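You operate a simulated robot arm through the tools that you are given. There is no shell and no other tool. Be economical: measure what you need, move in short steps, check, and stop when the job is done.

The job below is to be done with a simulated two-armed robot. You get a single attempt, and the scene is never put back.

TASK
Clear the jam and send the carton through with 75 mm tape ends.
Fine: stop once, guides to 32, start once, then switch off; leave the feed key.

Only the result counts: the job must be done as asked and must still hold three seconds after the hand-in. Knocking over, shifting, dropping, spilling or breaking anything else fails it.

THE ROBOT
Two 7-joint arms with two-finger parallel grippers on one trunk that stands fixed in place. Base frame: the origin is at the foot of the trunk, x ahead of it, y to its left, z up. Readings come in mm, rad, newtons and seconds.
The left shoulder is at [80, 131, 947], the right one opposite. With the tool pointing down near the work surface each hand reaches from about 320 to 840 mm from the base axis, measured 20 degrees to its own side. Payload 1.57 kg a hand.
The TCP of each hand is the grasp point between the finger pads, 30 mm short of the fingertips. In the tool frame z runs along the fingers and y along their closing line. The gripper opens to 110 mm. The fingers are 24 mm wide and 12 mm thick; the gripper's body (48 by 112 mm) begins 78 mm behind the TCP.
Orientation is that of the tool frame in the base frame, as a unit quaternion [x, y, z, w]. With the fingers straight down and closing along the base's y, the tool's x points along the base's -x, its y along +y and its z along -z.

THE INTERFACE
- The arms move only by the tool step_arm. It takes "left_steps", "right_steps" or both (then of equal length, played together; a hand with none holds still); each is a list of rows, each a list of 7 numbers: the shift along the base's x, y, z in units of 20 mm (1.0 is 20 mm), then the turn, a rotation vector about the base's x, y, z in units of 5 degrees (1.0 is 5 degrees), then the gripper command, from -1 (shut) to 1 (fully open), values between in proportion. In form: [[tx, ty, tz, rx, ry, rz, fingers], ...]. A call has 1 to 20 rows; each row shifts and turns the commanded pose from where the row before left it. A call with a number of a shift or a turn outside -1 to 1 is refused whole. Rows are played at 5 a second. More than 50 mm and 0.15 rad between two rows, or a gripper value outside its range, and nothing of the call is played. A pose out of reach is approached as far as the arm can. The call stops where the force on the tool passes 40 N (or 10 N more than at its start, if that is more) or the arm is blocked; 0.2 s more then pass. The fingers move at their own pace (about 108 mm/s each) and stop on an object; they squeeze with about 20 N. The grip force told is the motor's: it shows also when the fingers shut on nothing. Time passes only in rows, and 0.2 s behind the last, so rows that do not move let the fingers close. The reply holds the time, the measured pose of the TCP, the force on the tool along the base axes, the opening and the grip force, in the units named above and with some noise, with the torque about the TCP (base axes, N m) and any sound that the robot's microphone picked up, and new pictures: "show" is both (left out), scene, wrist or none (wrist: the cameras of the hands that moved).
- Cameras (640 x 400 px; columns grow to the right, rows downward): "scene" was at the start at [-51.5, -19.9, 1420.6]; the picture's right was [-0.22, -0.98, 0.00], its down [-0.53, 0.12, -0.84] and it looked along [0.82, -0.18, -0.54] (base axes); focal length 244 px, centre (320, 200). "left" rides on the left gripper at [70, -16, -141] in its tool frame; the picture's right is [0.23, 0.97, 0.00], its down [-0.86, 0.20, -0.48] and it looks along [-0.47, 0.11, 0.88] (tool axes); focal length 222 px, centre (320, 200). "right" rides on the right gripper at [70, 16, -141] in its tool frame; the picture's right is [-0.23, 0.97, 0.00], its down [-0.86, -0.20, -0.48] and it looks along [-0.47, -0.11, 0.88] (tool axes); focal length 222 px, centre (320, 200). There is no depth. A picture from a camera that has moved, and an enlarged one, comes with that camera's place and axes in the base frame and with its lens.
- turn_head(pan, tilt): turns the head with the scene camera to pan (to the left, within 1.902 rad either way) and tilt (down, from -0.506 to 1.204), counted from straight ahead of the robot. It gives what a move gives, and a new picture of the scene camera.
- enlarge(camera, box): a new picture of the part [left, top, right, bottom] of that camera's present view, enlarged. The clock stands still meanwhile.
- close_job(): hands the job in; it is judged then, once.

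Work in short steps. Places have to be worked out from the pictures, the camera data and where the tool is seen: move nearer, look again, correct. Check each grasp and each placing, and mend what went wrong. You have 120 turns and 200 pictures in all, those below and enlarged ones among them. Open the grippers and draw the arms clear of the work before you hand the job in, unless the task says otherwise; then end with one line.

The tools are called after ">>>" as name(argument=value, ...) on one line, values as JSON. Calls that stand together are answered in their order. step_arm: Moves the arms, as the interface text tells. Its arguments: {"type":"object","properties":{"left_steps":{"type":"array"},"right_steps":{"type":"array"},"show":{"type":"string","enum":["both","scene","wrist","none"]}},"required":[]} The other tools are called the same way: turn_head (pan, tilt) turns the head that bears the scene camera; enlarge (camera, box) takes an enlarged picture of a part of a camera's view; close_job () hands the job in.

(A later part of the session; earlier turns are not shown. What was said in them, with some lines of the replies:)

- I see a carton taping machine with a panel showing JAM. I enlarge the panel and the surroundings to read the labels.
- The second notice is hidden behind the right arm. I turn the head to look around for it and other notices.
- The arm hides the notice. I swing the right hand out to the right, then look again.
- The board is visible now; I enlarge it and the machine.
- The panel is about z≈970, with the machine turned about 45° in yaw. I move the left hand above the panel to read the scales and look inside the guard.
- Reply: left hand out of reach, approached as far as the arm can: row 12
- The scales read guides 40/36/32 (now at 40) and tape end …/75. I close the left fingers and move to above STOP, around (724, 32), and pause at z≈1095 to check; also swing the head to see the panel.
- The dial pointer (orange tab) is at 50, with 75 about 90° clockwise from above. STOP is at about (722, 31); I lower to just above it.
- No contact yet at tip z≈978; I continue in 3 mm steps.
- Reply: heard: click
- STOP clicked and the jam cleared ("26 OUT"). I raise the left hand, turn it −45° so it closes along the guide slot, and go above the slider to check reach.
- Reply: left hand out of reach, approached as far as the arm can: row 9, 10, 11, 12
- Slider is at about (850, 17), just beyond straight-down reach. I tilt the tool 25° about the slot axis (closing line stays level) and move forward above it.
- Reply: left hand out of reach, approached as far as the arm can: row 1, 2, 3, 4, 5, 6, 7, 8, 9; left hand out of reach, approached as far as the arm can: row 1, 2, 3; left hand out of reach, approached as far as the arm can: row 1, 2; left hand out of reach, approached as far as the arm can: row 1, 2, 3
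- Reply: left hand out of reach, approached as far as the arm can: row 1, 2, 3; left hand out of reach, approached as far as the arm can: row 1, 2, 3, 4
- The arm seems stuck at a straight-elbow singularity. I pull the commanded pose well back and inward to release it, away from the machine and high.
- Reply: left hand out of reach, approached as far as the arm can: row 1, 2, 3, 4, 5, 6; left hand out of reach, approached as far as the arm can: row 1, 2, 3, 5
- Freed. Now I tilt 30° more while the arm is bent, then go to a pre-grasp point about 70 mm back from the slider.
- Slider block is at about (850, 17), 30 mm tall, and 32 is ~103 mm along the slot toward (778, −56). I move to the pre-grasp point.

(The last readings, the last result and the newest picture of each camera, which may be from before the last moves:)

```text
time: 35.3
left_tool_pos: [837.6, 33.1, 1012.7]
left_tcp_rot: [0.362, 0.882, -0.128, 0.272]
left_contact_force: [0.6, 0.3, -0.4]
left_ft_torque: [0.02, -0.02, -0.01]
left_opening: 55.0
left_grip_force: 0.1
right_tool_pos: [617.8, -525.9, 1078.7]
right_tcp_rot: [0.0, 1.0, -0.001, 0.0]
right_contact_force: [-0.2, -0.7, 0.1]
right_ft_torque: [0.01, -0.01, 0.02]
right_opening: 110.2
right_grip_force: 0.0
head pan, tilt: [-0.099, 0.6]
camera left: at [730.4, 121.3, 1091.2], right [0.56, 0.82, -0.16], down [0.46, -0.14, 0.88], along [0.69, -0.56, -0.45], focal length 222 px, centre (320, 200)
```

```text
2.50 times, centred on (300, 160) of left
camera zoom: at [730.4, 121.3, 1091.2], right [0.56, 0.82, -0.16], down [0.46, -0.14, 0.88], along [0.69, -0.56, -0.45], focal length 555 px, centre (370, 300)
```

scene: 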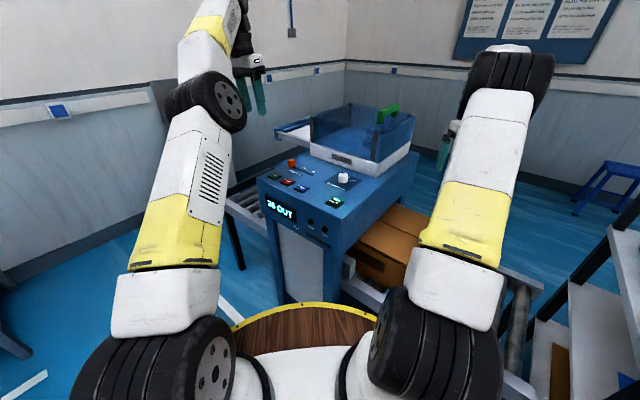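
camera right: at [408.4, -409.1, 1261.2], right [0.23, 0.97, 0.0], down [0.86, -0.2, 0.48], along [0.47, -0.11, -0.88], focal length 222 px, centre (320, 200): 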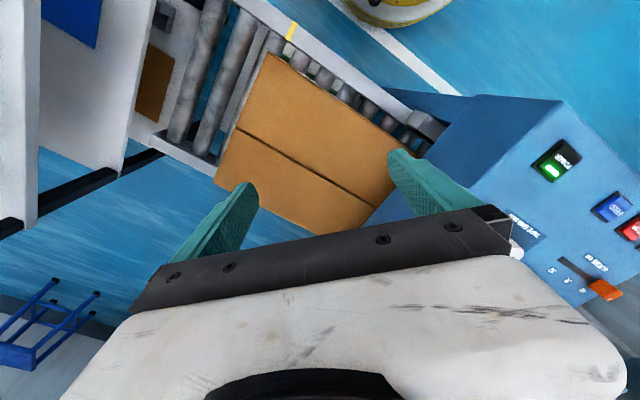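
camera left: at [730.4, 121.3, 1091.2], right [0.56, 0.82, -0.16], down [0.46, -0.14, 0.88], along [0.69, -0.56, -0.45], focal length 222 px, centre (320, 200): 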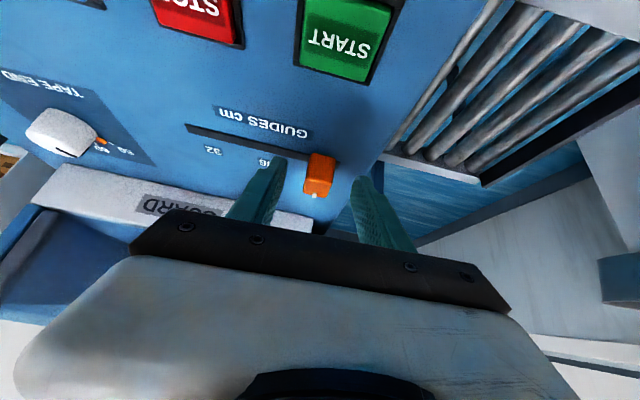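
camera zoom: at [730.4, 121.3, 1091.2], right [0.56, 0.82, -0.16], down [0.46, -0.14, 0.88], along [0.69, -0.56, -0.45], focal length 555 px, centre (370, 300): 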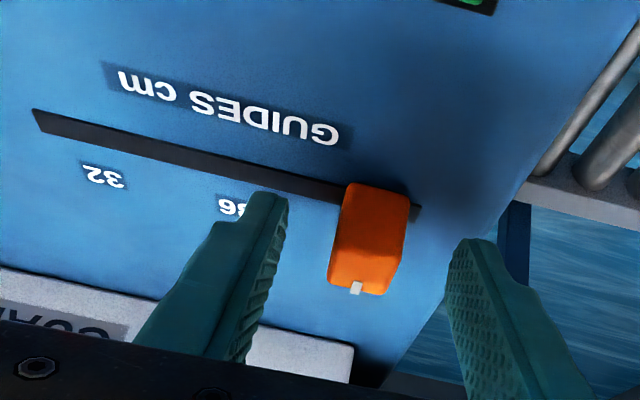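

The fingers straddle the slider. I close on it.

>>> step_arm(left_steps=[[0, 0, 0, 0, 0, 0, -1], [0, 0, 0, 0, 0, 0, -1], [0, 0, 0, 0, 0, 0, -1]], show="wrist")

>>> enlarge(camera="left", box=[200, 80, 400, 240])

```text
time: 36.1
left_tool_pos: [837.9, 32.3, 1013.2]
left_tcp_rot: [0.362, 0.882, -0.128, 0.271]
left_contact_force: [-4.0, -3.4, -0.9]
left_ft_torque: [0.3, -0.47, -0.35]
left_opening: 22.3
left_grip_force: 34.8
right_tool_pos: [617.2, -525.7, 1080.7]
right_tcp_rot: [0.0, 1.0, 0.0, 0.0]
right_contact_force: [0.3, -0.1, 0.1]
right_ft_torque: [-0.03, -0.02, -0.02]
right_opening: 109.9
right_grip_force: 0.1
head pan, tilt: [-0.099, 0.6]
camera left: at [730.2, 120.7, 1091.3], right [0.56, 0.81, -0.16], down [0.46, -0.14, 0.88], along [0.69, -0.56, -0.45], focal length 222 px, centre (320, 200)
```

left: 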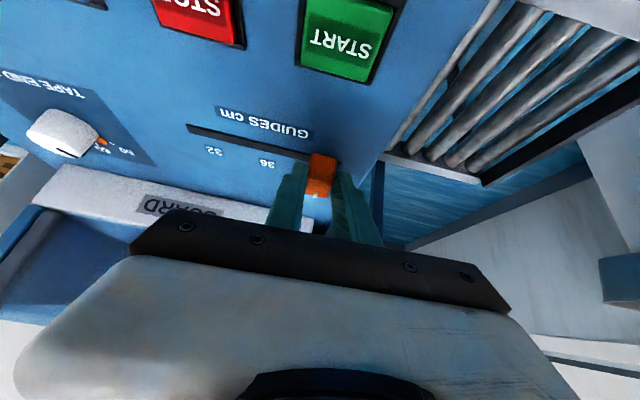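

```text
2.50 times, centred on (300, 160) of left
camera zoom: at [730.2, 120.7, 1091.3], right [0.56, 0.81, -0.16], down [0.46, -0.14, 0.88], along [0.69, -0.56, -0.45], focal length 555 px, centre (370, 300)
```

zoom: 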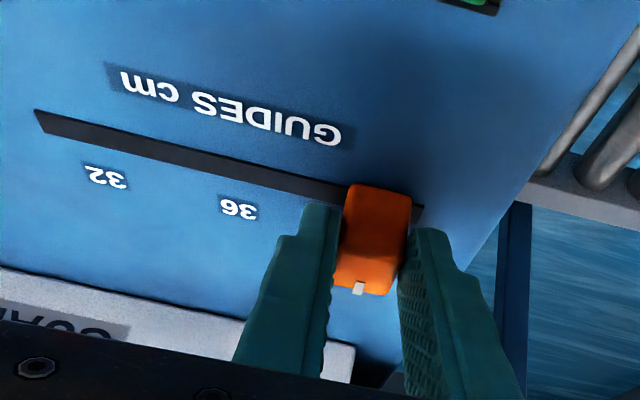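

Gripped (22 mm). I slide 80 mm along the slot toward 32, then check.

>>> step_arm(left_steps=[[-0.35, -0.357, 0, 0, 0, 0, -1], [-0.35, -0.357, 0, 0, 0, 0, -1], [-0.35, -0.357, 0, 0, 0, 0, -1], [-0.35, -0.357, 0, 0, 0, 0, -1], [-0.35, -0.357, 0, 0, 0, 0, -1], [-0.35, -0.357, 0, 0, 0, 0, -1], [-0.35, -0.357, 0, 0, 0, 0, -1], [-0.35, -0.357, 0, 0, 0, 0, -1]], show="wrist")

>>> enlarge(camera="left", box=[200, 80, 400, 240])

```text
time: 37.9
left_tool_pos: [782.8, -22.8, 1014.2]
left_tcp_rot: [0.362, 0.882, -0.13, 0.271]
left_contact_force: [-12.7, 14.6, 5.5]
left_ft_torque: [0.73, -0.13, -0.24]
left_opening: 22.5
left_grip_force: 35.5
right_tool_pos: [618.2, -524.7, 1081.2]
right_tcp_rot: [0.0, 1.0, 0.0, 0.0]
right_contact_force: [0.1, -0.3, -0.4]
right_ft_torque: [-0.02, -0.02, -0.01]
right_opening: 110.1
right_grip_force: 0.0
head pan, tilt: [-0.099, 0.6]
camera left: at [674.5, 64.8, 1091.5], right [0.56, 0.82, -0.16], down [0.46, -0.14, 0.88], along [0.69, -0.56, -0.46], focal length 222 px, centre (320, 200)
```

left: 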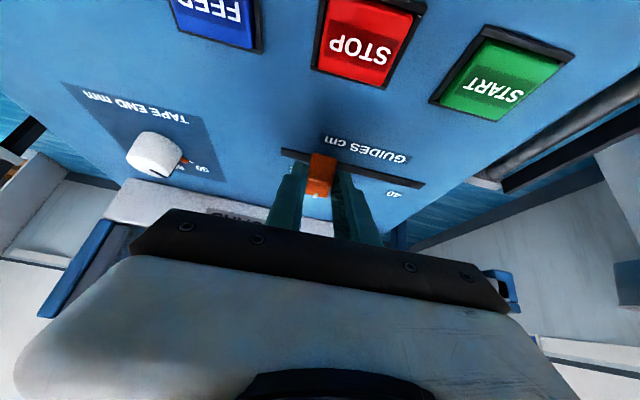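

```text
2.50 times, centred on (300, 160) of left
camera zoom: at [674.5, 64.8, 1091.5], right [0.56, 0.82, -0.16], down [0.46, -0.14, 0.88], along [0.69, -0.56, -0.46], focal length 555 px, centre (370, 300)
```

zoom: 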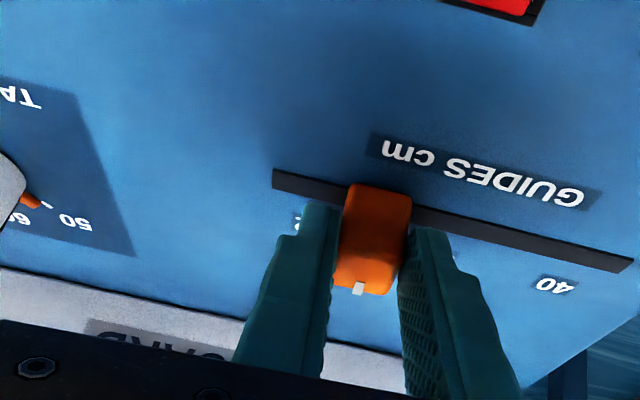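

>>> step_arm(left_steps=[[-0.35, -0.22, 0, 0, 0, 0, -1], [-0.35, -0.26, 0, 0, 0, 0, -1]], show="none")

>>> enlarge(camera="left", box=[200, 80, 400, 240])

>>> enlarge(camera="scene", box=[250, 130, 350, 210])

```text
time: 38.5
left_tool_pos: [769.9, -36.7, 1012.2]
left_tcp_rot: [0.363, 0.882, -0.13, 0.272]
left_contact_force: [-2.8, -1.4, -4.5]
left_ft_torque: [0.61, -0.14, -0.28]
left_opening: 22.0
left_grip_force: 35.2
right_tool_pos: [619.0, -526.2, 1079.1]
right_tcp_rot: [-0.001, 1.0, 0.0, 0.0]
right_contact_force: [-0.4, 0.5, 0.1]
right_ft_torque: [-0.02, 0.01, 0.02]
right_opening: 109.9
right_grip_force: 0.0
head pan, tilt: [-0.099, 0.6]
```

```text
2.50 times, centred on (300, 160) of left
camera zoom: at [661.7, 52.2, 1091.2], right [0.56, 0.81, -0.16], down [0.46, -0.14, 0.88], along [0.69, -0.56, -0.45], focal length 555 px, centre (370, 300)
```

zoom: 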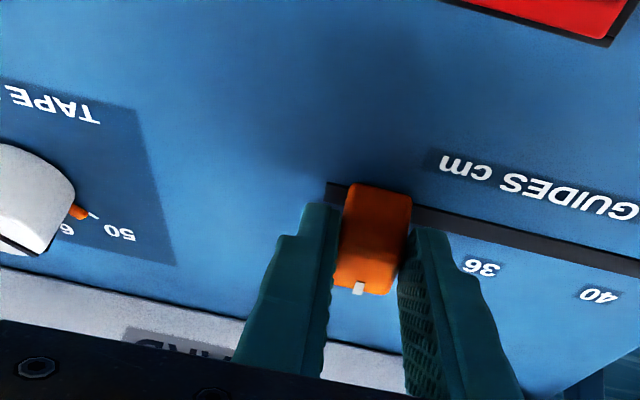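

```text
5.00 times, centred on (300, 170) of scene
camera zoom: at [-50.3, -9.5, 1418.2], right [-0.1, -0.99, 0.0], down [-0.56, 0.06, -0.82], along [0.82, -0.08, -0.57], focal length 1219 px, centre (420, 350)
```

zoom: 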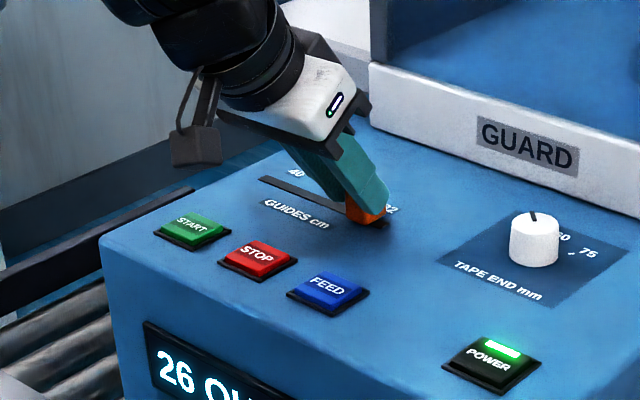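

About 3 mm remain. I nudge it, release, retreat along the tool axis and inspect.

>>> step_arm(left_steps=[[-0.11, -0.11, 0, 0, 0, 0, -1], [0, 0, 0, 0, 0, 0, -1], [0, 0, 0, 0, 0, 0, -0.2], [0, 0, 0, 0, 0, 0, -0.2], [-0.29, 0.32, 0.61, 0, 0, 0, -0.2], [-0.29, 0.32, 0.61, 0, 0, 0, -0.2], [-0.29, 0.32, 0.61, 0, 0, 0, -0.2], [-0.29, 0.32, 0.61, 0, 0, 0, -0.2], [-0.29, 0.32, 0.61, 0, 0, 0, -0.2]], show="wrist")

>>> enlarge(camera="left", box=[240, 80, 400, 210])

>>> enlarge(camera="scene", box=[260, 140, 340, 200])

```text
time: 40.5
left_tool_pos: [737.7, -6.9, 1073.3]
left_tcp_rot: [0.361, 0.883, -0.128, 0.272]
left_contact_force: [-0.7, -0.2, 0.0]
left_ft_torque: [0.03, 0.0, -0.01]
left_opening: 43.7
left_grip_force: 0.1
right_tool_pos: [618.4, -524.8, 1080.0]
right_tcp_rot: [0.001, 1.0, 0.0, 0.0]
right_contact_force: [-0.1, 0.0, -0.2]
right_ft_torque: [-0.03, 0.0, 0.02]
right_opening: 110.1
right_grip_force: 0.2
head pan, tilt: [-0.099, 0.6]
camera left: at [629.2, 83.0, 1151.1], right [0.56, 0.82, -0.16], down [0.46, -0.14, 0.88], along [0.69, -0.56, -0.45], focal length 222 px, centre (320, 200)
```

left: 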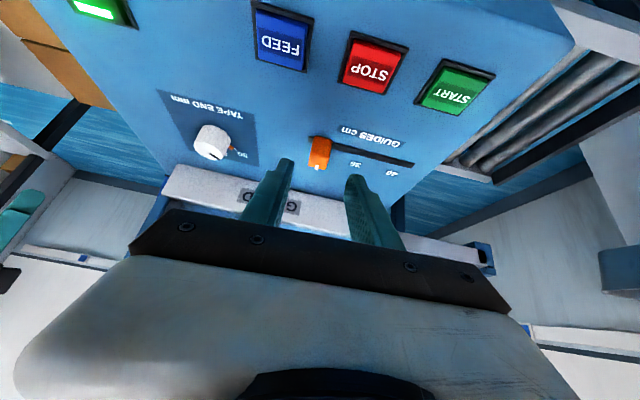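

```text
3.08 times, centred on (320, 145) of left
camera zoom: at [629.2, 83.0, 1151.1], right [0.56, 0.82, -0.16], down [0.46, -0.14, 0.88], along [0.69, -0.56, -0.45], focal length 684 px, centre (320, 369)
```

zoom: 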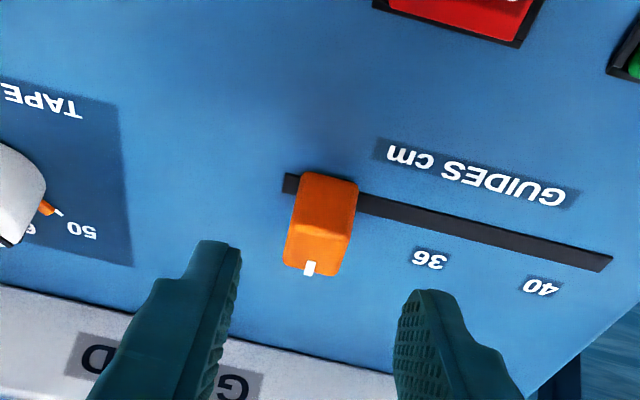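

```text
6.67 times, centred on (300, 170) of scene
camera zoom: at [-50.2, -9.4, 1418.2], right [-0.1, -0.99, 0.0], down [-0.56, 0.06, -0.82], along [0.82, -0.08, -0.57], focal length 1625 px, centre (453, 400)
```

zoom: 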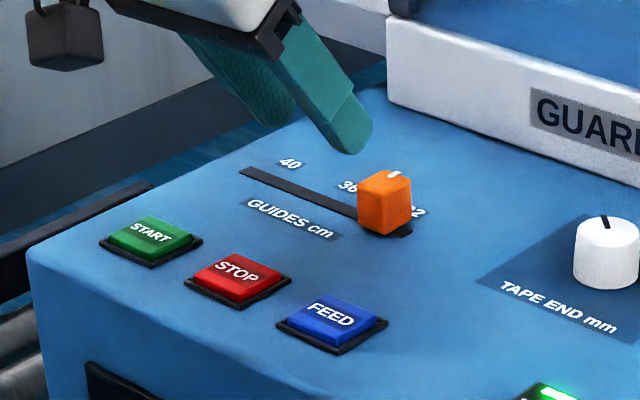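

The slider mark sits at 32 within ~1 mm. I retract the left hand away, and bring the right hand high and round in front of the guard to above the dial, yawed +45°.

>>> step_arm(left_steps=[[-0.5, 0.5, 0.5, 0, 0, 0, -0.2], [-0.5, 0.5, 0.5, 0.707, 0.707, 0, -0.2], [-0.5, 0.5, 0.5, 0.707, 0.707, 0, -0.2], [-0.5, 0.7, 0.5, 0.707, 0.707, 0, -0.2], [-0.5, 0.7, 0.5, 0.707, 0.707, 0, -0.2], [-0.5, 0.7, 0.5, 0.707, 0.707, 0, -0.2], [0, 0.7, 0.5, 0.707, 0.707, 0, -0.2], [0, 0.7, 0.5, 0.707, 0.707, 0, -0.2], [0, 0.7, 0, 0, 0, 0, -1], [0, 0.7, 0, 0, 0, 0, -1], [0, 0, 0, 0, 0, 0, -1], [0, 0, 0, 0, 0, 0, -1], [0, 0, 0, 0, 0, 0, -1], [0, 0, 0, 0, 0, 0, -1], [0, 0, 0, 0, 0, 0, -1], [0, 0, 0, 0, 0, 0, -1], [0, 0, 0, 0, 0, 0, -1], [0, 0, 0, 0, 0, 0, -1], [0, 0, 0, 0, 0, 0, -1], [0, 0, 0, 0, 0, 0, -1]], right_steps=[[0, 0, 1, 0, 0, 0, 0.3], [0, 0, 1, 0, 0, 0, 0.3], [0, 0, 1, 0, 0, 0, 0.3], [0, 0, 1, 0, 0, 0, 0.3], [0, 1, 0, 0, 0, 0, 0.3], [0, 1, 0, 0, 0, 0, 0.3], [0, 1, 0, 0, 0, 1, 0.3], [0, 1, 0, 0, 0, 1, 0.3], [0, 1, 0, 0, 0, 1, 0.3], [0, 1, 0, 0, 0, 1, 0.3], [0, 1, 0, 0, 0, 1, 0.3], [0, 1, 0, 0, 0, 1, 0.3], [0, 1, 0, 0, 0, 1, 0.3], [0, 1, 0, 0, 0, 1, 0.3], [0, 1, 0, 0, 0, 1, 0.3], [0.5, 1, -0.2, 0, 0, 0, 0.3], [0.5, 1, -0.2, 0, 0, 0, 0.3], [0.5, 1, -0.2, 0, 0, 0, 0.3], [0.5, 1, -0.2, 0, 0, 0, 0.3], [0.5, 1, -0.2, 0, 0, 0, 0.3]], show="both")

```text
time: 44.7
left_tool_pos: [677.1, 124.2, 1154.8]
left_tcp_rot: [0.376, 0.927, -0.013, -0.004]
left_contact_force: [0.0, 0.0, 0.4]
left_ft_torque: [0.02, -0.01, -0.01]
left_opening: 0.0
left_grip_force: 19.4
right_tool_pos: [669.6, -205.0, 1138.7]
right_tcp_rot: [-0.383, 0.924, 0.0, 0.0]
right_contact_force: [-0.2, -0.6, -0.1]
right_ft_torque: [0.0, 0.0, 0.0]
right_opening: 71.4
right_grip_force: 0.1
head pan, tilt: [-0.099, 0.6]
camera right: at [608.9, -243.1, 1279.6], right [-0.53, 0.85, 0.0], down [0.75, 0.46, 0.48], along [0.41, 0.25, -0.88], focal length 222 px, centre (320, 200)
camera left: at [617.3, 163.4, 1298.7], right [0.52, 0.86, -0.03], down [0.76, -0.44, 0.47], along [0.39, -0.26, -0.88], focal length 222 px, centre (320, 200)
```

scene: 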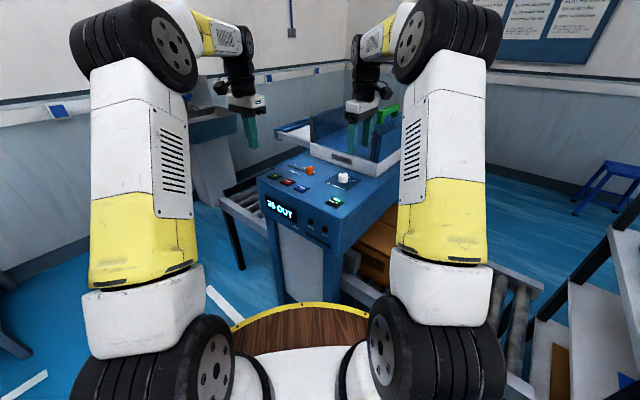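
right: 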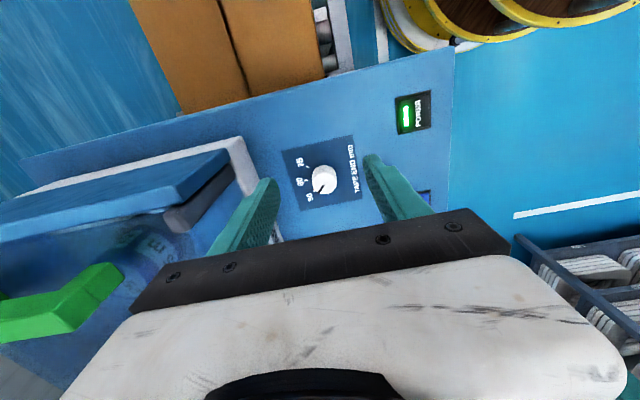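
left: 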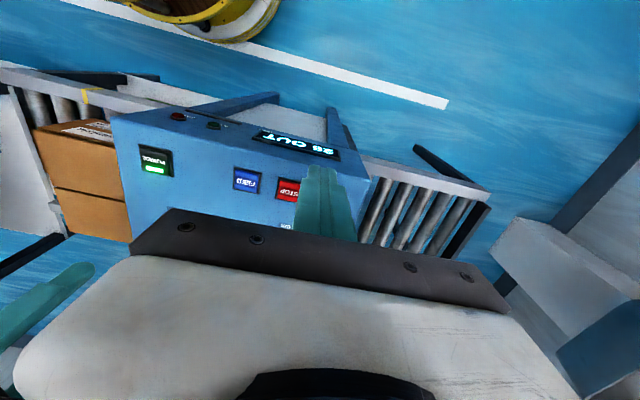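

>>> enlarge(camera="right", box=[270, 120, 380, 220])

```text
4.00 times, centred on (325, 170) of right
camera zoom: at [608.9, -243.1, 1279.6], right [-0.53, 0.85, 0.0], down [0.75, 0.46, 0.48], along [0.41, 0.25, -0.88], focal length 888 px, centre (300, 320)
```

zoom: 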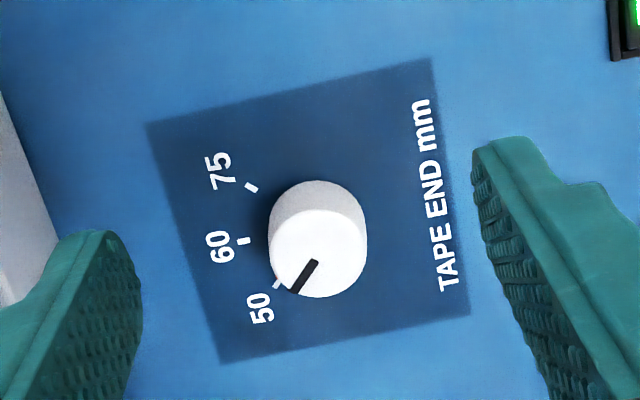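

The knob is at (714, −171), top z≈1000, 33 mm diameter; 50→75 is 90° clockwise from above. I centre over it and descend part way.

>>> step_arm(right_steps=[[0.555, 0.425, -0.98, 0, 0, 0, 0.3], [0.555, 0.425, -0.98, 0, 0, 0, 0.3], [0.555, 0.425, -0.98, 0, 0, 0, 0.3], [0.555, 0.425, -0.98, 0, 0, 0, 0.3]], show="wrist")

>>> enlarge(camera="right", box=[220, 80, 420, 240])

```text
time: 45.7
left_tool_pos: [677.2, 124.3, 1156.5]
left_tcp_rot: [0.376, 0.926, -0.012, -0.004]
left_contact_force: [0.5, -0.9, 1.0]
left_ft_torque: [0.02, 0.0, 0.03]
left_opening: 0.1
left_grip_force: 20.5
right_tool_pos: [713.5, -171.8, 1059.4]
right_tcp_rot: [-0.383, 0.924, 0.001, 0.0]
right_contact_force: [-0.7, 0.5, -1.1]
right_ft_torque: [-0.02, 0.01, 0.01]
right_opening: 71.4
right_grip_force: 0.0
head pan, tilt: [-0.099, 0.6]
camera right: at [652.2, -211.0, 1201.2], right [-0.53, 0.85, 0.0], down [0.75, 0.46, 0.48], along [0.41, 0.25, -0.88], focal length 222 px, centre (320, 200)
```

right: 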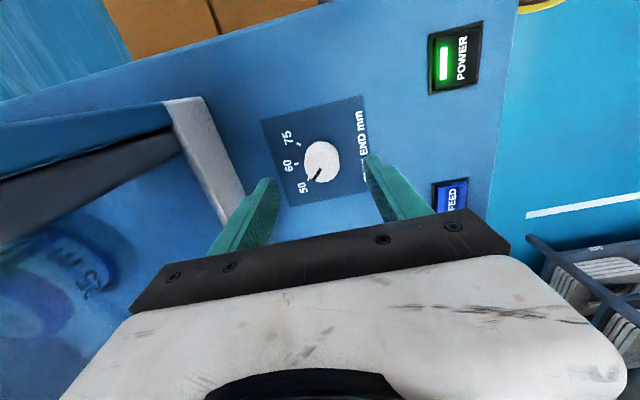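

```text
2.50 times, centred on (320, 160) of right
camera zoom: at [652.2, -211.0, 1201.2], right [-0.53, 0.85, 0.0], down [0.75, 0.46, 0.48], along [0.41, 0.25, -0.88], focal length 555 px, centre (320, 300)
```

zoom: 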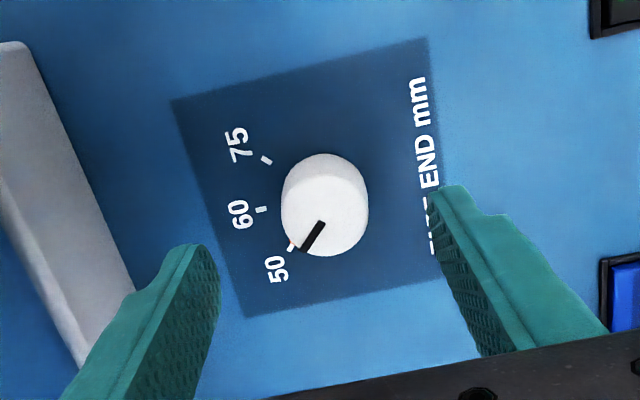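

>>> step_arm(right_steps=[[0.03, 0.03, -0.8, 0, 0, 0, 0.1], [0, 0, -0.8, 0, 0, 0, 0.1], [0, 0, -0.65, 0, 0, 0, 0.1], [0, 0, 0, 0, 0, 0, -1], [0, 0, 0, 0, 0, 0, -1], [0, 0, 0, 0, 0, 0, -1]], show="wrist")

>>> enlarge(camera="right", box=[220, 80, 420, 240])

```text
time: 47.1
left_tool_pos: [676.9, 124.6, 1155.3]
left_tcp_rot: [0.375, 0.927, -0.012, -0.004]
left_contact_force: [-0.5, -0.7, -0.5]
left_ft_torque: [-0.04, 0.0, -0.02]
left_opening: 0.0
left_grip_force: 20.4
right_tool_pos: [714.0, -171.1, 1014.9]
right_tcp_rot: [-0.383, 0.924, 0.001, -0.001]
right_contact_force: [-7.3, 3.5, -0.8]
right_ft_torque: [0.2, 0.14, 0.0]
right_opening: 34.5
right_grip_force: 42.3
head pan, tilt: [-0.099, 0.6]
camera right: at [653.9, -208.1, 1155.7], right [-0.53, 0.85, 0.0], down [0.75, 0.46, 0.48], along [0.4, 0.25, -0.88], focal length 222 px, centre (320, 200)
```

right: 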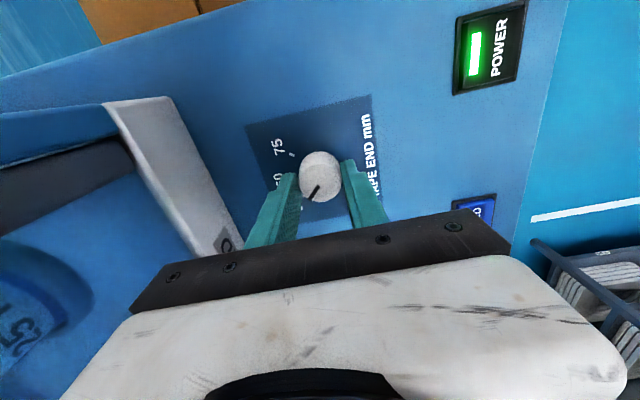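

```text
2.50 times, centred on (320, 160) of right
camera zoom: at [653.9, -208.1, 1155.7], right [-0.53, 0.85, 0.0], down [0.75, 0.46, 0.48], along [0.4, 0.25, -0.88], focal length 555 px, centre (320, 300)
```

zoom: 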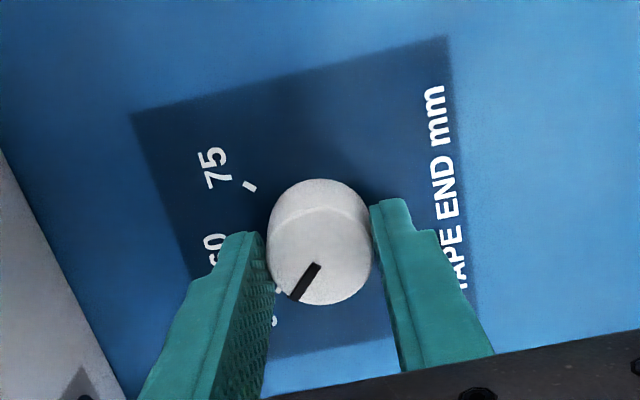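

Knob held. I rotate 90° clockwise about the vertical.

>>> step_arm(right_steps=[[-0.05, 0.03, 0, 0, 0, -1, -1], [0, 0, 0, 0, 0, -1, -1], [0, 0, 0, 0, 0, -1, -1], [0, 0, 0, 0, 0, -1, -1], [0, 0, 0, 0, 0, -1, -1], [0, 0, 0, 0, 0, -1, -1], [0, 0, 0, 0, 0, -1, -1], [0, 0, 0, 0, 0, -1, -1], [0, 0, 0, 0, 0, -1, -1], [0, 0, 0, 0, 0, -1, -1], [0, 0, 0, 0, 0, -1, -1], [0, 0, 0, 0, 0, -1, -1], [0, 0, 0, 0, 0, -1, -1], [0, 0, 0, 0, 0, -1, -1], [0, 0, 0, 0, 0, -1, -1], [0, 0, 0, 0, 0, -1, -1], [0, 0, 0, 0, 0, -1, -1], [0, 0, 0, 0, 0, -1, -1]], show="wrist")

>>> enlarge(camera="right", box=[220, 80, 420, 240])

```text
time: 50.9
left_tool_pos: [678.4, 124.0, 1154.6]
left_tcp_rot: [0.376, 0.927, -0.014, -0.004]
left_contact_force: [-0.4, 0.6, 0.7]
left_ft_torque: [0.03, 0.03, -0.01]
left_opening: 0.0
left_grip_force: 20.0
right_tool_pos: [713.9, -168.6, 1015.5]
right_tcp_rot: [0.384, 0.923, 0.001, 0.002]
right_contact_force: [29.8, -4.0, 3.9]
right_ft_torque: [0.07, -0.61, 0.11]
right_opening: 34.4
right_grip_force: 42.2
head pan, tilt: [-0.099, 0.6]
camera right: at [675.6, -109.0, 1155.5], right [0.85, 0.53, 0.0], down [0.46, -0.75, 0.48], along [0.26, -0.41, -0.88], focal length 222 px, centre (320, 200)
```

right: 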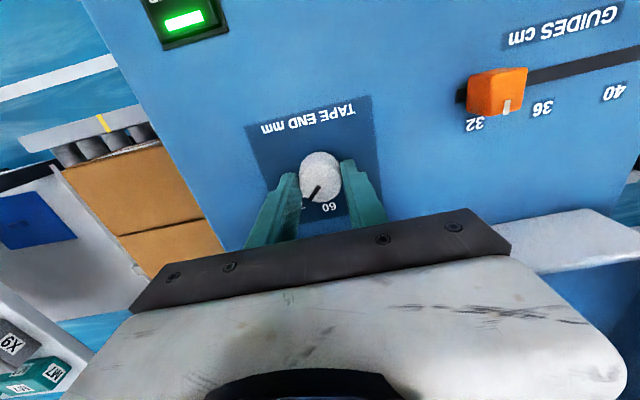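

```text
2.50 times, centred on (320, 160) of right
camera zoom: at [675.6, -109.0, 1155.5], right [0.85, 0.53, 0.0], down [0.46, -0.75, 0.48], along [0.26, -0.41, -0.88], focal length 555 px, centre (320, 300)
```

zoom: 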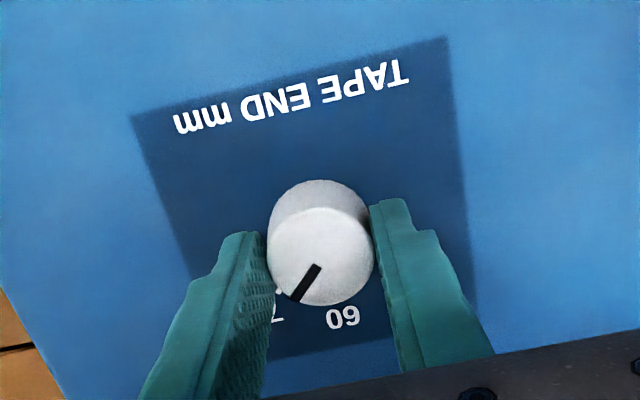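

The knob turned with the hand. I release and rise to inspect.

>>> step_arm(right_steps=[[0.07, 0, 0, 0, 0, 0, -1], [0, 0, 0, 0, 0, 0, 0.3], [0, 0, 0, 0, 0, 0, 0.3], [0, 0, 1, 0, 0, 0, 0.3], [0, 0, 1, 0, 0, 0, 0.3], [0, 0, 1, 0, 0, 0, 0.3], [0, 0, 1, 0, 0, 0, 0.3]], show="wrist")

>>> enlarge(camera="right", box=[260, 90, 380, 190])

>>> enlarge(camera="right", box=[420, 40, 580, 160])

```text
time: 52.5
left_tool_pos: [678.2, 123.9, 1155.3]
left_tcp_rot: [0.375, 0.927, -0.013, -0.003]
left_contact_force: [-0.2, -1.0, 0.0]
left_ft_torque: [0.0, 0.0, 0.01]
left_opening: 0.0
left_grip_force: 19.6
right_tool_pos: [712.0, -168.3, 1093.8]
right_tcp_rot: [0.383, 0.924, 0.0, -0.001]
right_contact_force: [0.7, -0.1, 0.8]
right_ft_torque: [0.01, 0.08, -0.01]
right_opening: 71.6
right_grip_force: 0.0
head pan, tilt: [-0.099, 0.6]
camera right: at [674.4, -107.1, 1235.1], right [0.85, 0.53, 0.0], down [0.46, -0.75, 0.48], along [0.25, -0.41, -0.88], focal length 222 px, centre (320, 200)
```

right: 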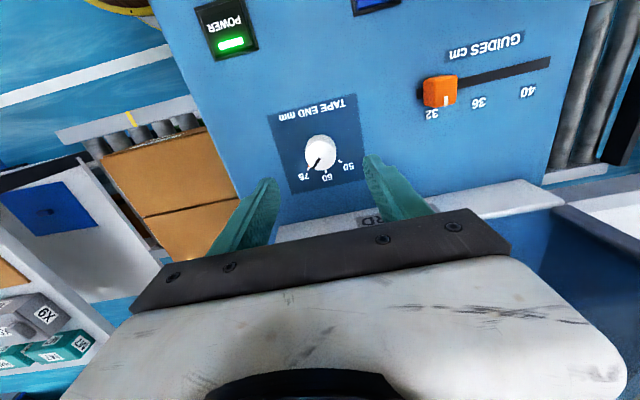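

```text
4.00 times, centred on (320, 140) of right
camera zoom: at [674.4, -107.1, 1235.1], right [0.85, 0.53, 0.0], down [0.46, -0.75, 0.48], along [0.25, -0.41, -0.88], focal length 888 px, centre (320, 440)
```

zoom: 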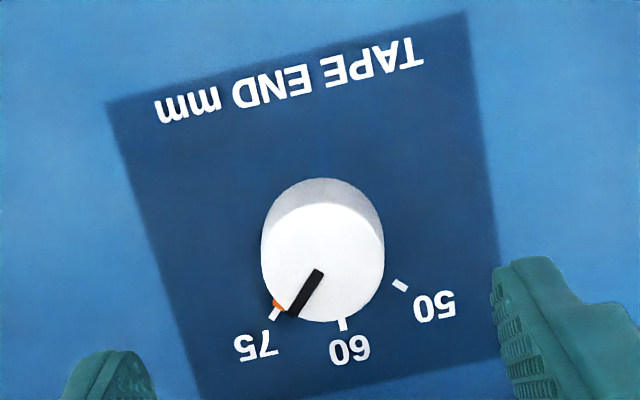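

```text
3.33 times, centred on (500, 100) of right
camera zoom: at [674.4, -107.1, 1235.1], right [0.85, 0.53, 0.0], down [0.46, -0.75, 0.48], along [0.25, -0.41, -0.88], focal length 740 px, centre (-280, 533)
```

zoom: 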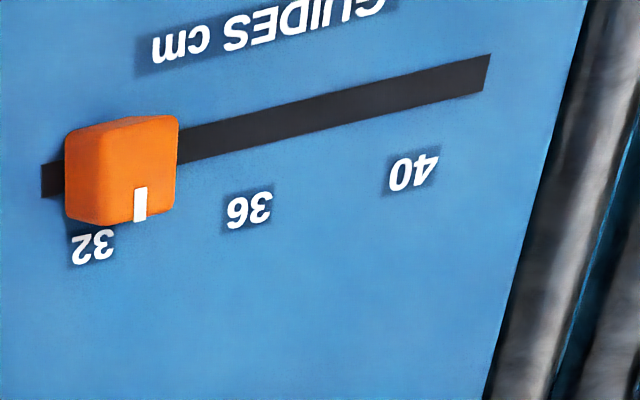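

Dial pointer is at 75 and guides at 32. Now left hand goes above START (769, 84), while the right hand retreats to above POWER height, clear.

>>> step_arm(left_steps=[[0.7, -0.33, -0.8, 0, 0, 0, -1], [0.75, -0.33, -0.8, 0, 0, 0, -1], [0.75, -0.33, -0.8, 0, 0, 0, -1], [0.75, -0.33, -0.8, 0, 0, 0, -1], [0.75, -0.33, -0.8, 0, 0, 0, -1], [0.75, -0.33, -0.8, 0, 0, 0, -1]], right_steps=[[-0.9, 0, 0.5, 0, 0, 1, -1], [-0.9, 0, 0.5, 0, 0, 1, -1], [-0.9, 0, 0.5, 0, 0, 1, -1], [-0.9, 0, 0, 0, 0, 1, -1], [-0.9, 0, 0, 0, 0, 1, -1], [-0.9, 0, 0, 0, 0, 1, -1]], show="wrist")

```text
time: 53.9
left_tool_pos: [768.3, 87.0, 1059.9]
left_tcp_rot: [0.375, 0.927, -0.012, -0.005]
left_contact_force: [-1.3, 0.6, -0.4]
left_ft_torque: [-0.06, -0.03, -0.01]
left_opening: 0.0
left_grip_force: 19.8
right_tool_pos: [603.5, -168.4, 1123.5]
right_tcp_rot: [0.129, 0.992, 0.001, 0.001]
right_contact_force: [-0.1, -0.1, -0.1]
right_ft_torque: [0.01, -0.01, -0.02]
right_opening: 0.2
right_grip_force: 19.8
head pan, tilt: [-0.099, 0.6]
camera right: at [540.5, -136.5, 1265.4], right [0.47, 0.88, 0.0], down [0.77, -0.41, 0.48], along [0.42, -0.23, -0.88], focal length 222 px, centre (320, 200)
camera left: at [707.6, 125.4, 1203.6], right [0.51, 0.86, -0.03], down [0.76, -0.44, 0.48], along [0.4, -0.26, -0.88], focal length 222 px, centre (320, 200)
```

right: 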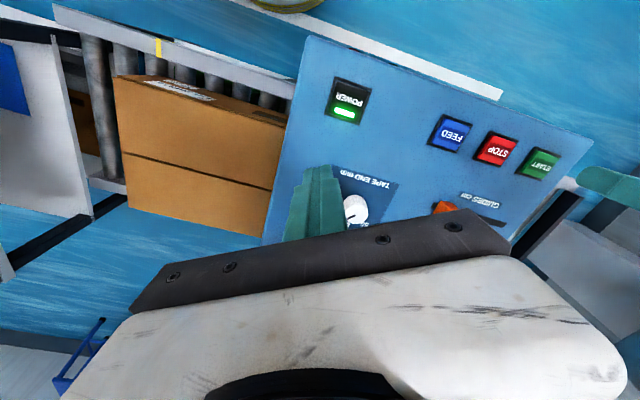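
left: 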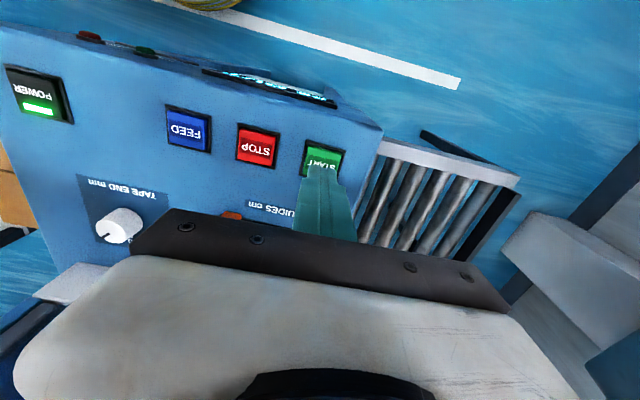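

START centre at (769, 86), directly beneath. I descend to just above it.

>>> step_arm(left_steps=[[0, 0, -0.8, 0, 0, 0, -1], [0, 0, -0.8, 0, 0, 0, -1], [0, 0, -0.8, 0, 0, 0, -1], [0, 0, -0.15, 0, 0, 0, -1], [0, 0, -0.15, 0, 0, 0, -1]], show="none")

>>> enlarge(camera="scene", box=[250, 140, 350, 240])

```text
time: 55.1
left_tool_pos: [766.5, 86.2, 1004.7]
left_tcp_rot: [0.375, 0.927, -0.012, -0.004]
left_contact_force: [-0.5, 3.3, 3.0]
left_ft_torque: [0.06, -0.03, 0.02]
left_opening: 0.3
left_grip_force: 20.2
right_tool_pos: [603.7, -170.0, 1123.9]
right_tcp_rot: [0.131, 0.991, 0.0, 0.0]
right_contact_force: [0.0, -0.5, -0.3]
right_ft_torque: [0.0, 0.01, -0.01]
right_opening: 0.1
right_grip_force: 20.2
head pan, tilt: [-0.099, 0.6]
heard: click
```

```text
4.00 times, centred on (300, 190) of scene
camera zoom: at [-50.6, -9.2, 1418.2], right [-0.1, -1.0, 0.0], down [-0.56, 0.06, -0.82], along [0.82, -0.08, -0.57], focal length 975 px, centre (400, 240)
```

zoom: 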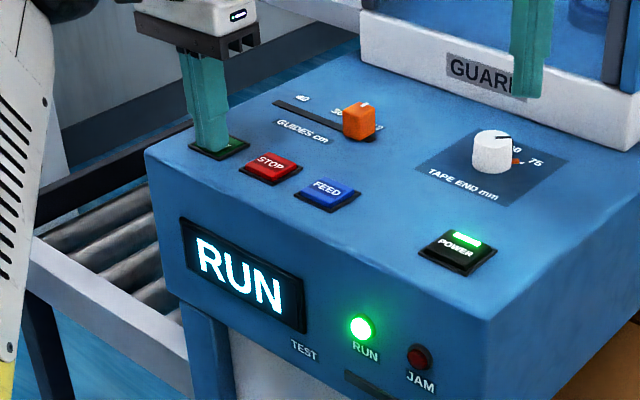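

START clicked and the machine shows RUN. I raise the left hand straight up and watch.

>>> step_arm(left_steps=[[0, 0, 1, 0, 0, 0, -1], [0, 0, 1, 0, 0, 0, -1], [0, 0, 1, 0, 0, 0, -1], [-0.5, 0.5, 1, 0, 0, 0, -1], [-0.5, 0.5, 1, 0, 0, 0, -1], [-0.5, 0.5, 1, 0, 0, 0, -1], [0, 0, 0, 0, 0, 0, -1], [0, 0, 0, 0, 0, 0, -1], [0, 0, 0, 0, 0, 0, -1], [0, 0, 0, 0, 0, 0, -1]], show="both")

```text
time: 57.3
left_tool_pos: [737.3, 113.1, 1124.1]
left_tcp_rot: [0.375, 0.927, -0.013, -0.004]
left_contact_force: [-0.3, -0.6, 0.0]
left_ft_torque: [0.03, -0.01, 0.03]
left_opening: 0.0
left_grip_force: 20.4
right_tool_pos: [604.4, -169.9, 1123.8]
right_tcp_rot: [0.131, 0.991, -0.001, 0.0]
right_contact_force: [-0.1, -0.6, 0.1]
right_ft_torque: [0.03, 0.0, -0.01]
right_opening: 0.0
right_grip_force: 20.1
head pan, tilt: [-0.099, 0.6]
camera left: at [677.5, 153.8, 1268.0], right [0.52, 0.86, -0.03], down [0.76, -0.44, 0.47], along [0.39, -0.26, -0.88], focal length 222 px, centre (320, 200)
```

scene: 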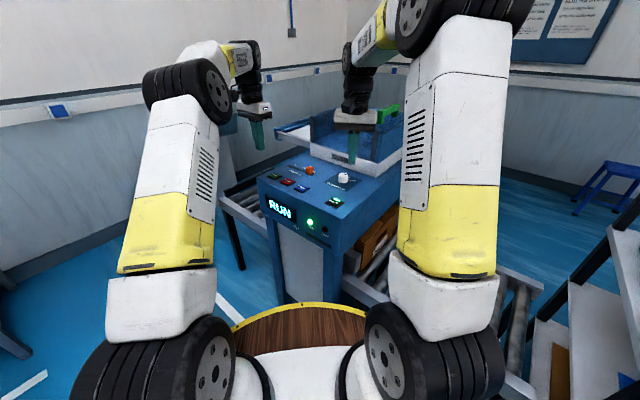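
left: 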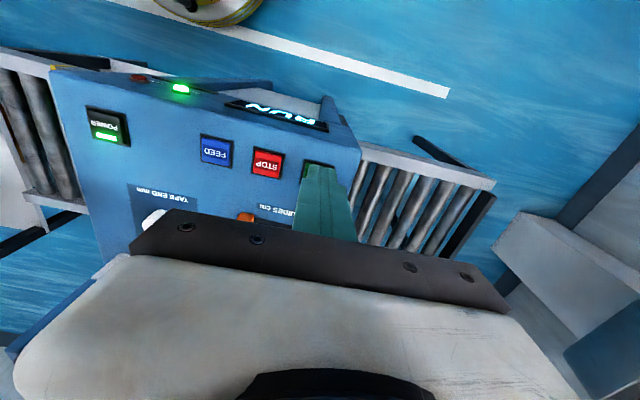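

The carton is feeding in. I move the right hand above POWER (576, −119) and wait.

>>> step_arm(right_steps=[[-0.35, 0.63, 0, 0, 0, 0, -1], [-0.35, 0.63, 0, 0, 0, 0, -1], [-0.35, 0.63, -0.8, 0, 0, 0, -1], [-0.35, 0.63, -0.8, 0, 0, 0, -1], [0, 0, -0.8, 0, 0, 0, -1], [0, 0, -0.7, 0, 0, 0, -1], [0, 0, 0, 0, 0, 0, -1], [0, 0, 0, 0, 0, 0, -1], [0, 0, 0, 0, 0, 0, -1], [0, 0, 0, 0, 0, 0, -1]], show="both")

>>> enlarge(camera="left", box=[20, 50, 520, 270])

```text
time: 59.5
left_tool_pos: [737.6, 114.2, 1124.8]
left_tcp_rot: [0.375, 0.927, -0.012, -0.004]
left_contact_force: [0.3, -1.1, 0.0]
left_ft_torque: [-0.02, -0.02, -0.01]
left_opening: 0.0
left_grip_force: 20.1
right_tool_pos: [574.5, -120.0, 1063.3]
right_tcp_rot: [0.13, 0.991, 0.0, 0.0]
right_contact_force: [-0.1, 0.8, -0.8]
right_ft_torque: [0.0, -0.01, 0.0]
right_opening: 0.2
right_grip_force: 19.8
head pan, tilt: [-0.099, 0.6]
camera right: at [512.4, -86.1, 1204.3], right [0.47, 0.88, 0.0], down [0.77, -0.41, 0.48], along [0.42, -0.23, -0.88], focal length 222 px, centre (320, 200)
```

scene: 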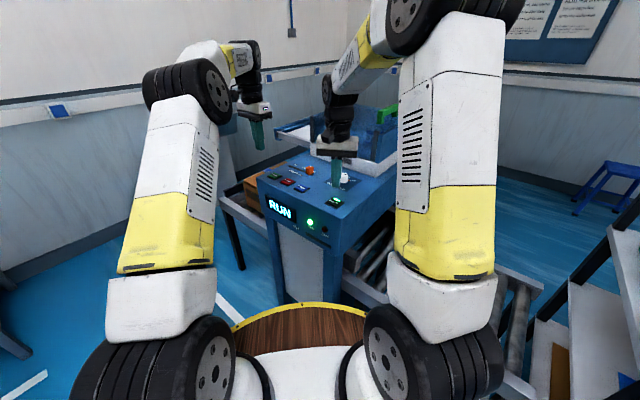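
right: 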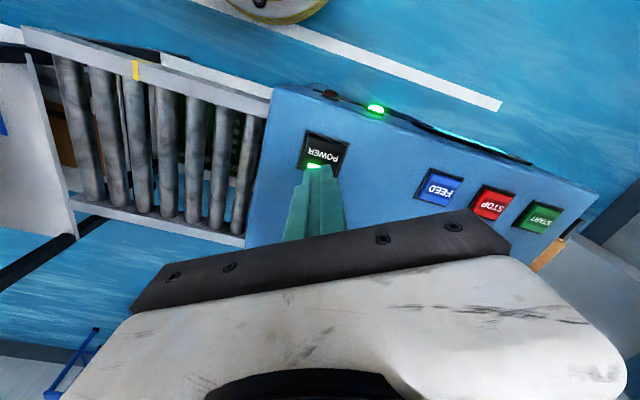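

```text
1.28 times, centred on (270, 160) of left
camera zoom: at [677.5, 153.8, 1268.0], right [0.52, 0.86, -0.03], down [0.76, -0.44, 0.47], along [0.39, -0.26, -0.88], focal length 284 px, centre (384, 251)
```

zoom: 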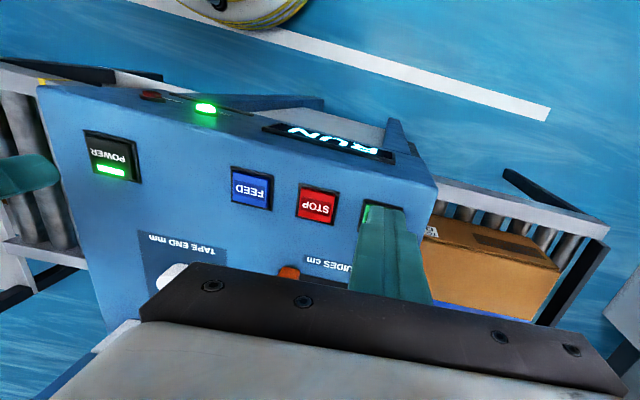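

The carton is emerging on the outfeed; I wait until it's fully out and the machine stops moving.

>>> step_arm(right_steps=[[0, 0, 0, 0, 0, 0, -1], [0, 0, 0, 0, 0, 0, -1], [0, 0, 0, 0, 0, 0, -1], [0, 0, 0, 0, 0, 0, -1], [0, 0, 0, 0, 0, 0, -1], [0, 0, 0, 0, 0, 0, -1], [0, 0, 0, 0, 0, 0, -1], [0, 0, 0, 0, 0, 0, -1], [0, 0, 0, 0, 0, 0, -1], [0, 0, 0, 0, 0, 0, -1], [0, 0, 0, 0, 0, 0, -1], [0, 0, 0, 0, 0, 0, -1]], show="scene")

>>> enlarge(camera="left", box=[20, 50, 520, 270])

```text
time: 62.1
left_tool_pos: [738.1, 114.9, 1123.1]
left_tcp_rot: [0.376, 0.927, -0.012, -0.005]
left_contact_force: [0.7, -0.7, 0.5]
left_ft_torque: [0.02, -0.02, 0.01]
left_opening: 0.2
left_grip_force: 19.9
right_tool_pos: [575.7, -119.0, 1064.0]
right_tcp_rot: [0.13, 0.992, 0.0, 0.0]
right_contact_force: [-0.4, 0.3, -0.3]
right_ft_torque: [-0.01, -0.02, 0.01]
right_opening: 0.2
right_grip_force: 20.3
head pan, tilt: [-0.099, 0.6]
```

scene: 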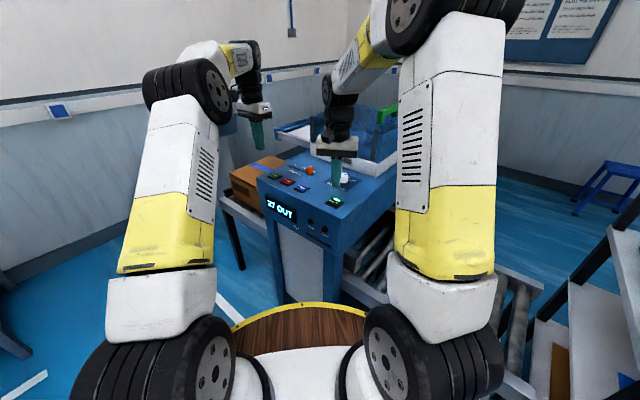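

```text
1.28 times, centred on (270, 160) of left
camera zoom: at [677.5, 153.8, 1268.0], right [0.52, 0.86, -0.03], down [0.76, -0.44, 0.47], along [0.39, -0.26, -0.88], focal length 284 px, centre (384, 251)
```

zoom: 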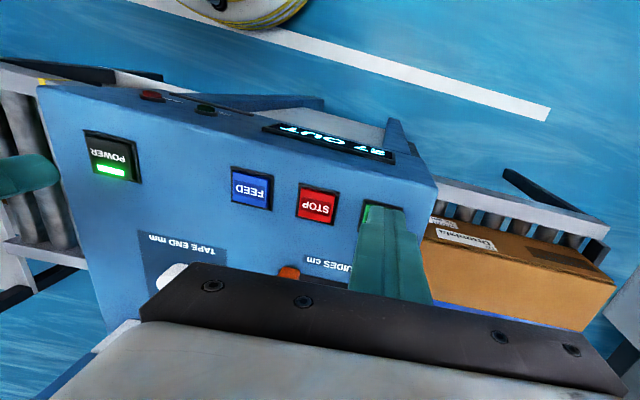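

Counter reads 27 OUT, RUN light off, carton out on the outfeed. Now I press POWER once.

>>> step_arm(right_steps=[[-0.15, 0.1, -0.9, 0, 0, 0, -1], [0, 0, -0.9, 0, 0, 0, -1], [0, 0, -0.8, 0, 0, 0, -1], [0, 0, -0.15, 0, 0, 0, -1], [0, 0, -0.15, 0, 0, 0, -1]], show="none")

>>> enlarge(camera="scene", box=[230, 140, 390, 260])

```text
time: 63.3
left_tool_pos: [738.0, 113.5, 1124.1]
left_tcp_rot: [0.375, 0.927, -0.012, -0.004]
left_contact_force: [0.1, -0.3, -0.3]
left_ft_torque: [-0.01, -0.04, -0.01]
left_opening: 0.0
left_grip_force: 20.4
right_tool_pos: [573.3, -118.0, 1005.9]
right_tcp_rot: [0.13, 0.992, 0.0, 0.0]
right_contact_force: [0.1, -0.2, 2.4]
right_ft_torque: [-0.01, 0.0, 0.0]
right_opening: 0.0
right_grip_force: 20.1
head pan, tilt: [-0.099, 0.6]
heard: click
```

```text
3.33 times, centred on (310, 200) of scene
camera zoom: at [-50.4, -9.2, 1418.2], right [-0.1, -1.0, 0.0], down [-0.56, 0.06, -0.82], along [0.82, -0.08, -0.57], focal length 813 px, centre (353, 200)
```

zoom: 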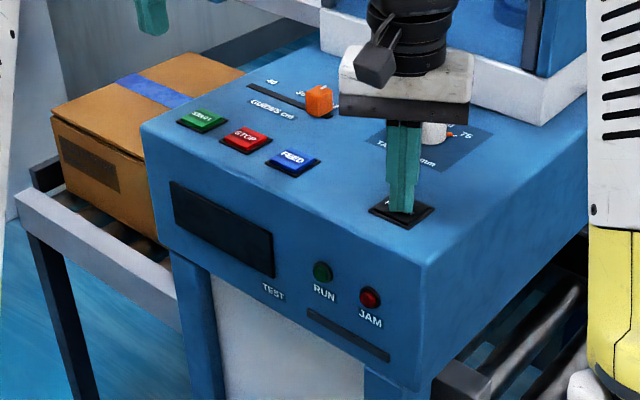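

Display is dark: power is off, and the carton carries its blue tape. I raise both hands and draw them back, opening the grippers.

>>> step_arm(left_steps=[[0, 0, 1, 0, 0, 0, -1], [-0.5, 0.3, 1, 0, 0, 0, -1], [-1, 0.5, 1, 0, 0, 0, 0], [-1, 0.5, 1, 0, 0, 0, 1], [-1, 0.5, 0.5, 0, 0, 0, 1], [-1, 0.5, 0, 0, 0, 0, 1], [-1, 0.5, 0, 0, 0, 0, 1], [-1, 0.5, 0, 0, 0, 0, 1], [-1, 0, 0, 0, 0, 0, 1], [0, 0, 0, 0, 0, 0, 1]], right_steps=[[0, 0, 1, 0, 0, 0, -1], [0, 0, 1, 0, 0, 0, -1], [0, 0, 1, 0, 0, 0, -1], [0, 0, 1, 0, 0, 0, -1], [0, 0, 1, 0, 0, 0, 1], [-0.5, -0.5, 1, 0, 0, 0, 1], [-0.5, -0.5, 1, 0, 0, 0, 1], [-0.5, -0.5, 1, 0, 0, 0, 1], [-0.5, -0.5, 1, 0, 0, 0, 1], [0, 0, 0, 0, 0, 0, 1]], show="both")

>>> enlarge(camera="scene", box=[210, 130, 390, 270])

```text
time: 65.5
left_tool_pos: [586.7, 180.3, 1217.5]
left_tcp_rot: [0.376, 0.927, -0.013, -0.005]
left_contact_force: [0.2, 0.2, -0.3]
left_ft_torque: [-0.02, 0.02, 0.03]
left_opening: 109.9
left_grip_force: 0.0
right_tool_pos: [533.8, -158.5, 1183.9]
right_tcp_rot: [0.13, 0.991, 0.0, 0.0]
right_contact_force: [0.1, 0.8, 0.5]
right_ft_torque: [0.02, 0.05, 0.01]
right_opening: 110.0
right_grip_force: 0.1
head pan, tilt: [-0.099, 0.6]
camera right: at [470.2, -124.2, 1324.8], right [0.47, 0.88, 0.0], down [0.77, -0.41, 0.48], along [0.42, -0.23, -0.88], focal length 222 px, centre (320, 200)
camera left: at [528.0, 219.9, 1360.3], right [0.51, 0.86, -0.03], down [0.76, -0.44, 0.47], along [0.4, -0.26, -0.88], focal length 222 px, centre (320, 200)
```

scene: 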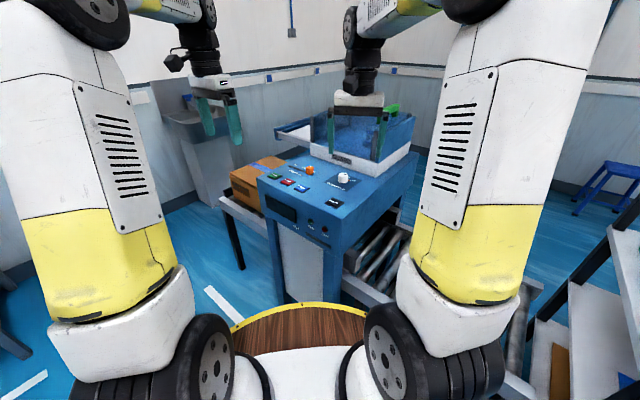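
right: 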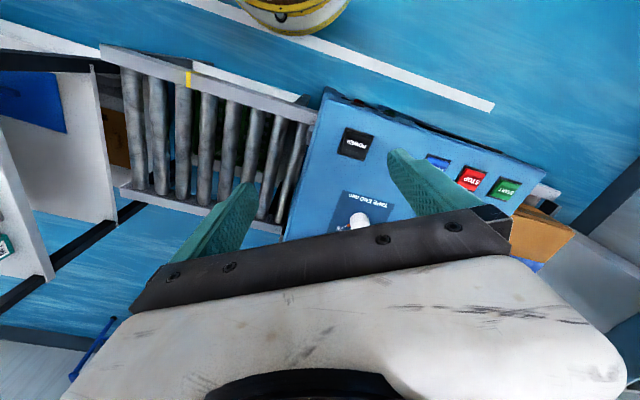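
left: 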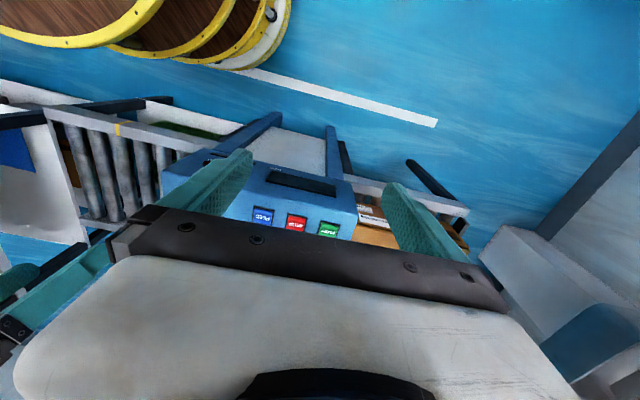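

```text
2.86 times, centred on (300, 200) of scene
camera zoom: at [-50.5, -9.3, 1418.2], right [-0.1, -1.0, 0.0], down [-0.56, 0.06, -0.82], along [0.82, -0.08, -0.57], focal length 696 px, centre (377, 200)
```

zoom: 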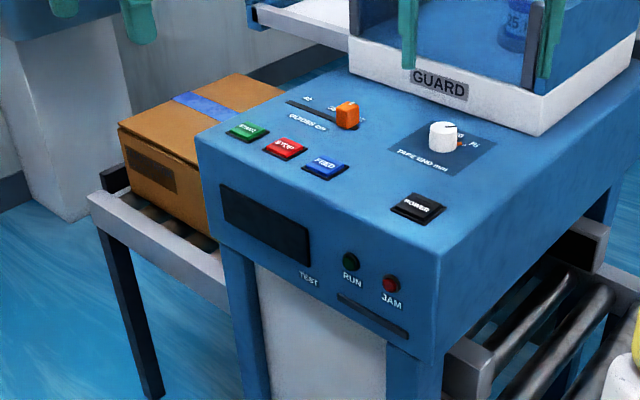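

Power is off, the carton is out and taped, and both arms are clear with open grippers, so I hand in.

>>> close_job()

```text
The job is handed in.
```

The jam is cleared and the carton went through with tape ends set to 75 mm: stop pressed once, guides set to 32, start pressed once, power switched off, and the feed key left alone.
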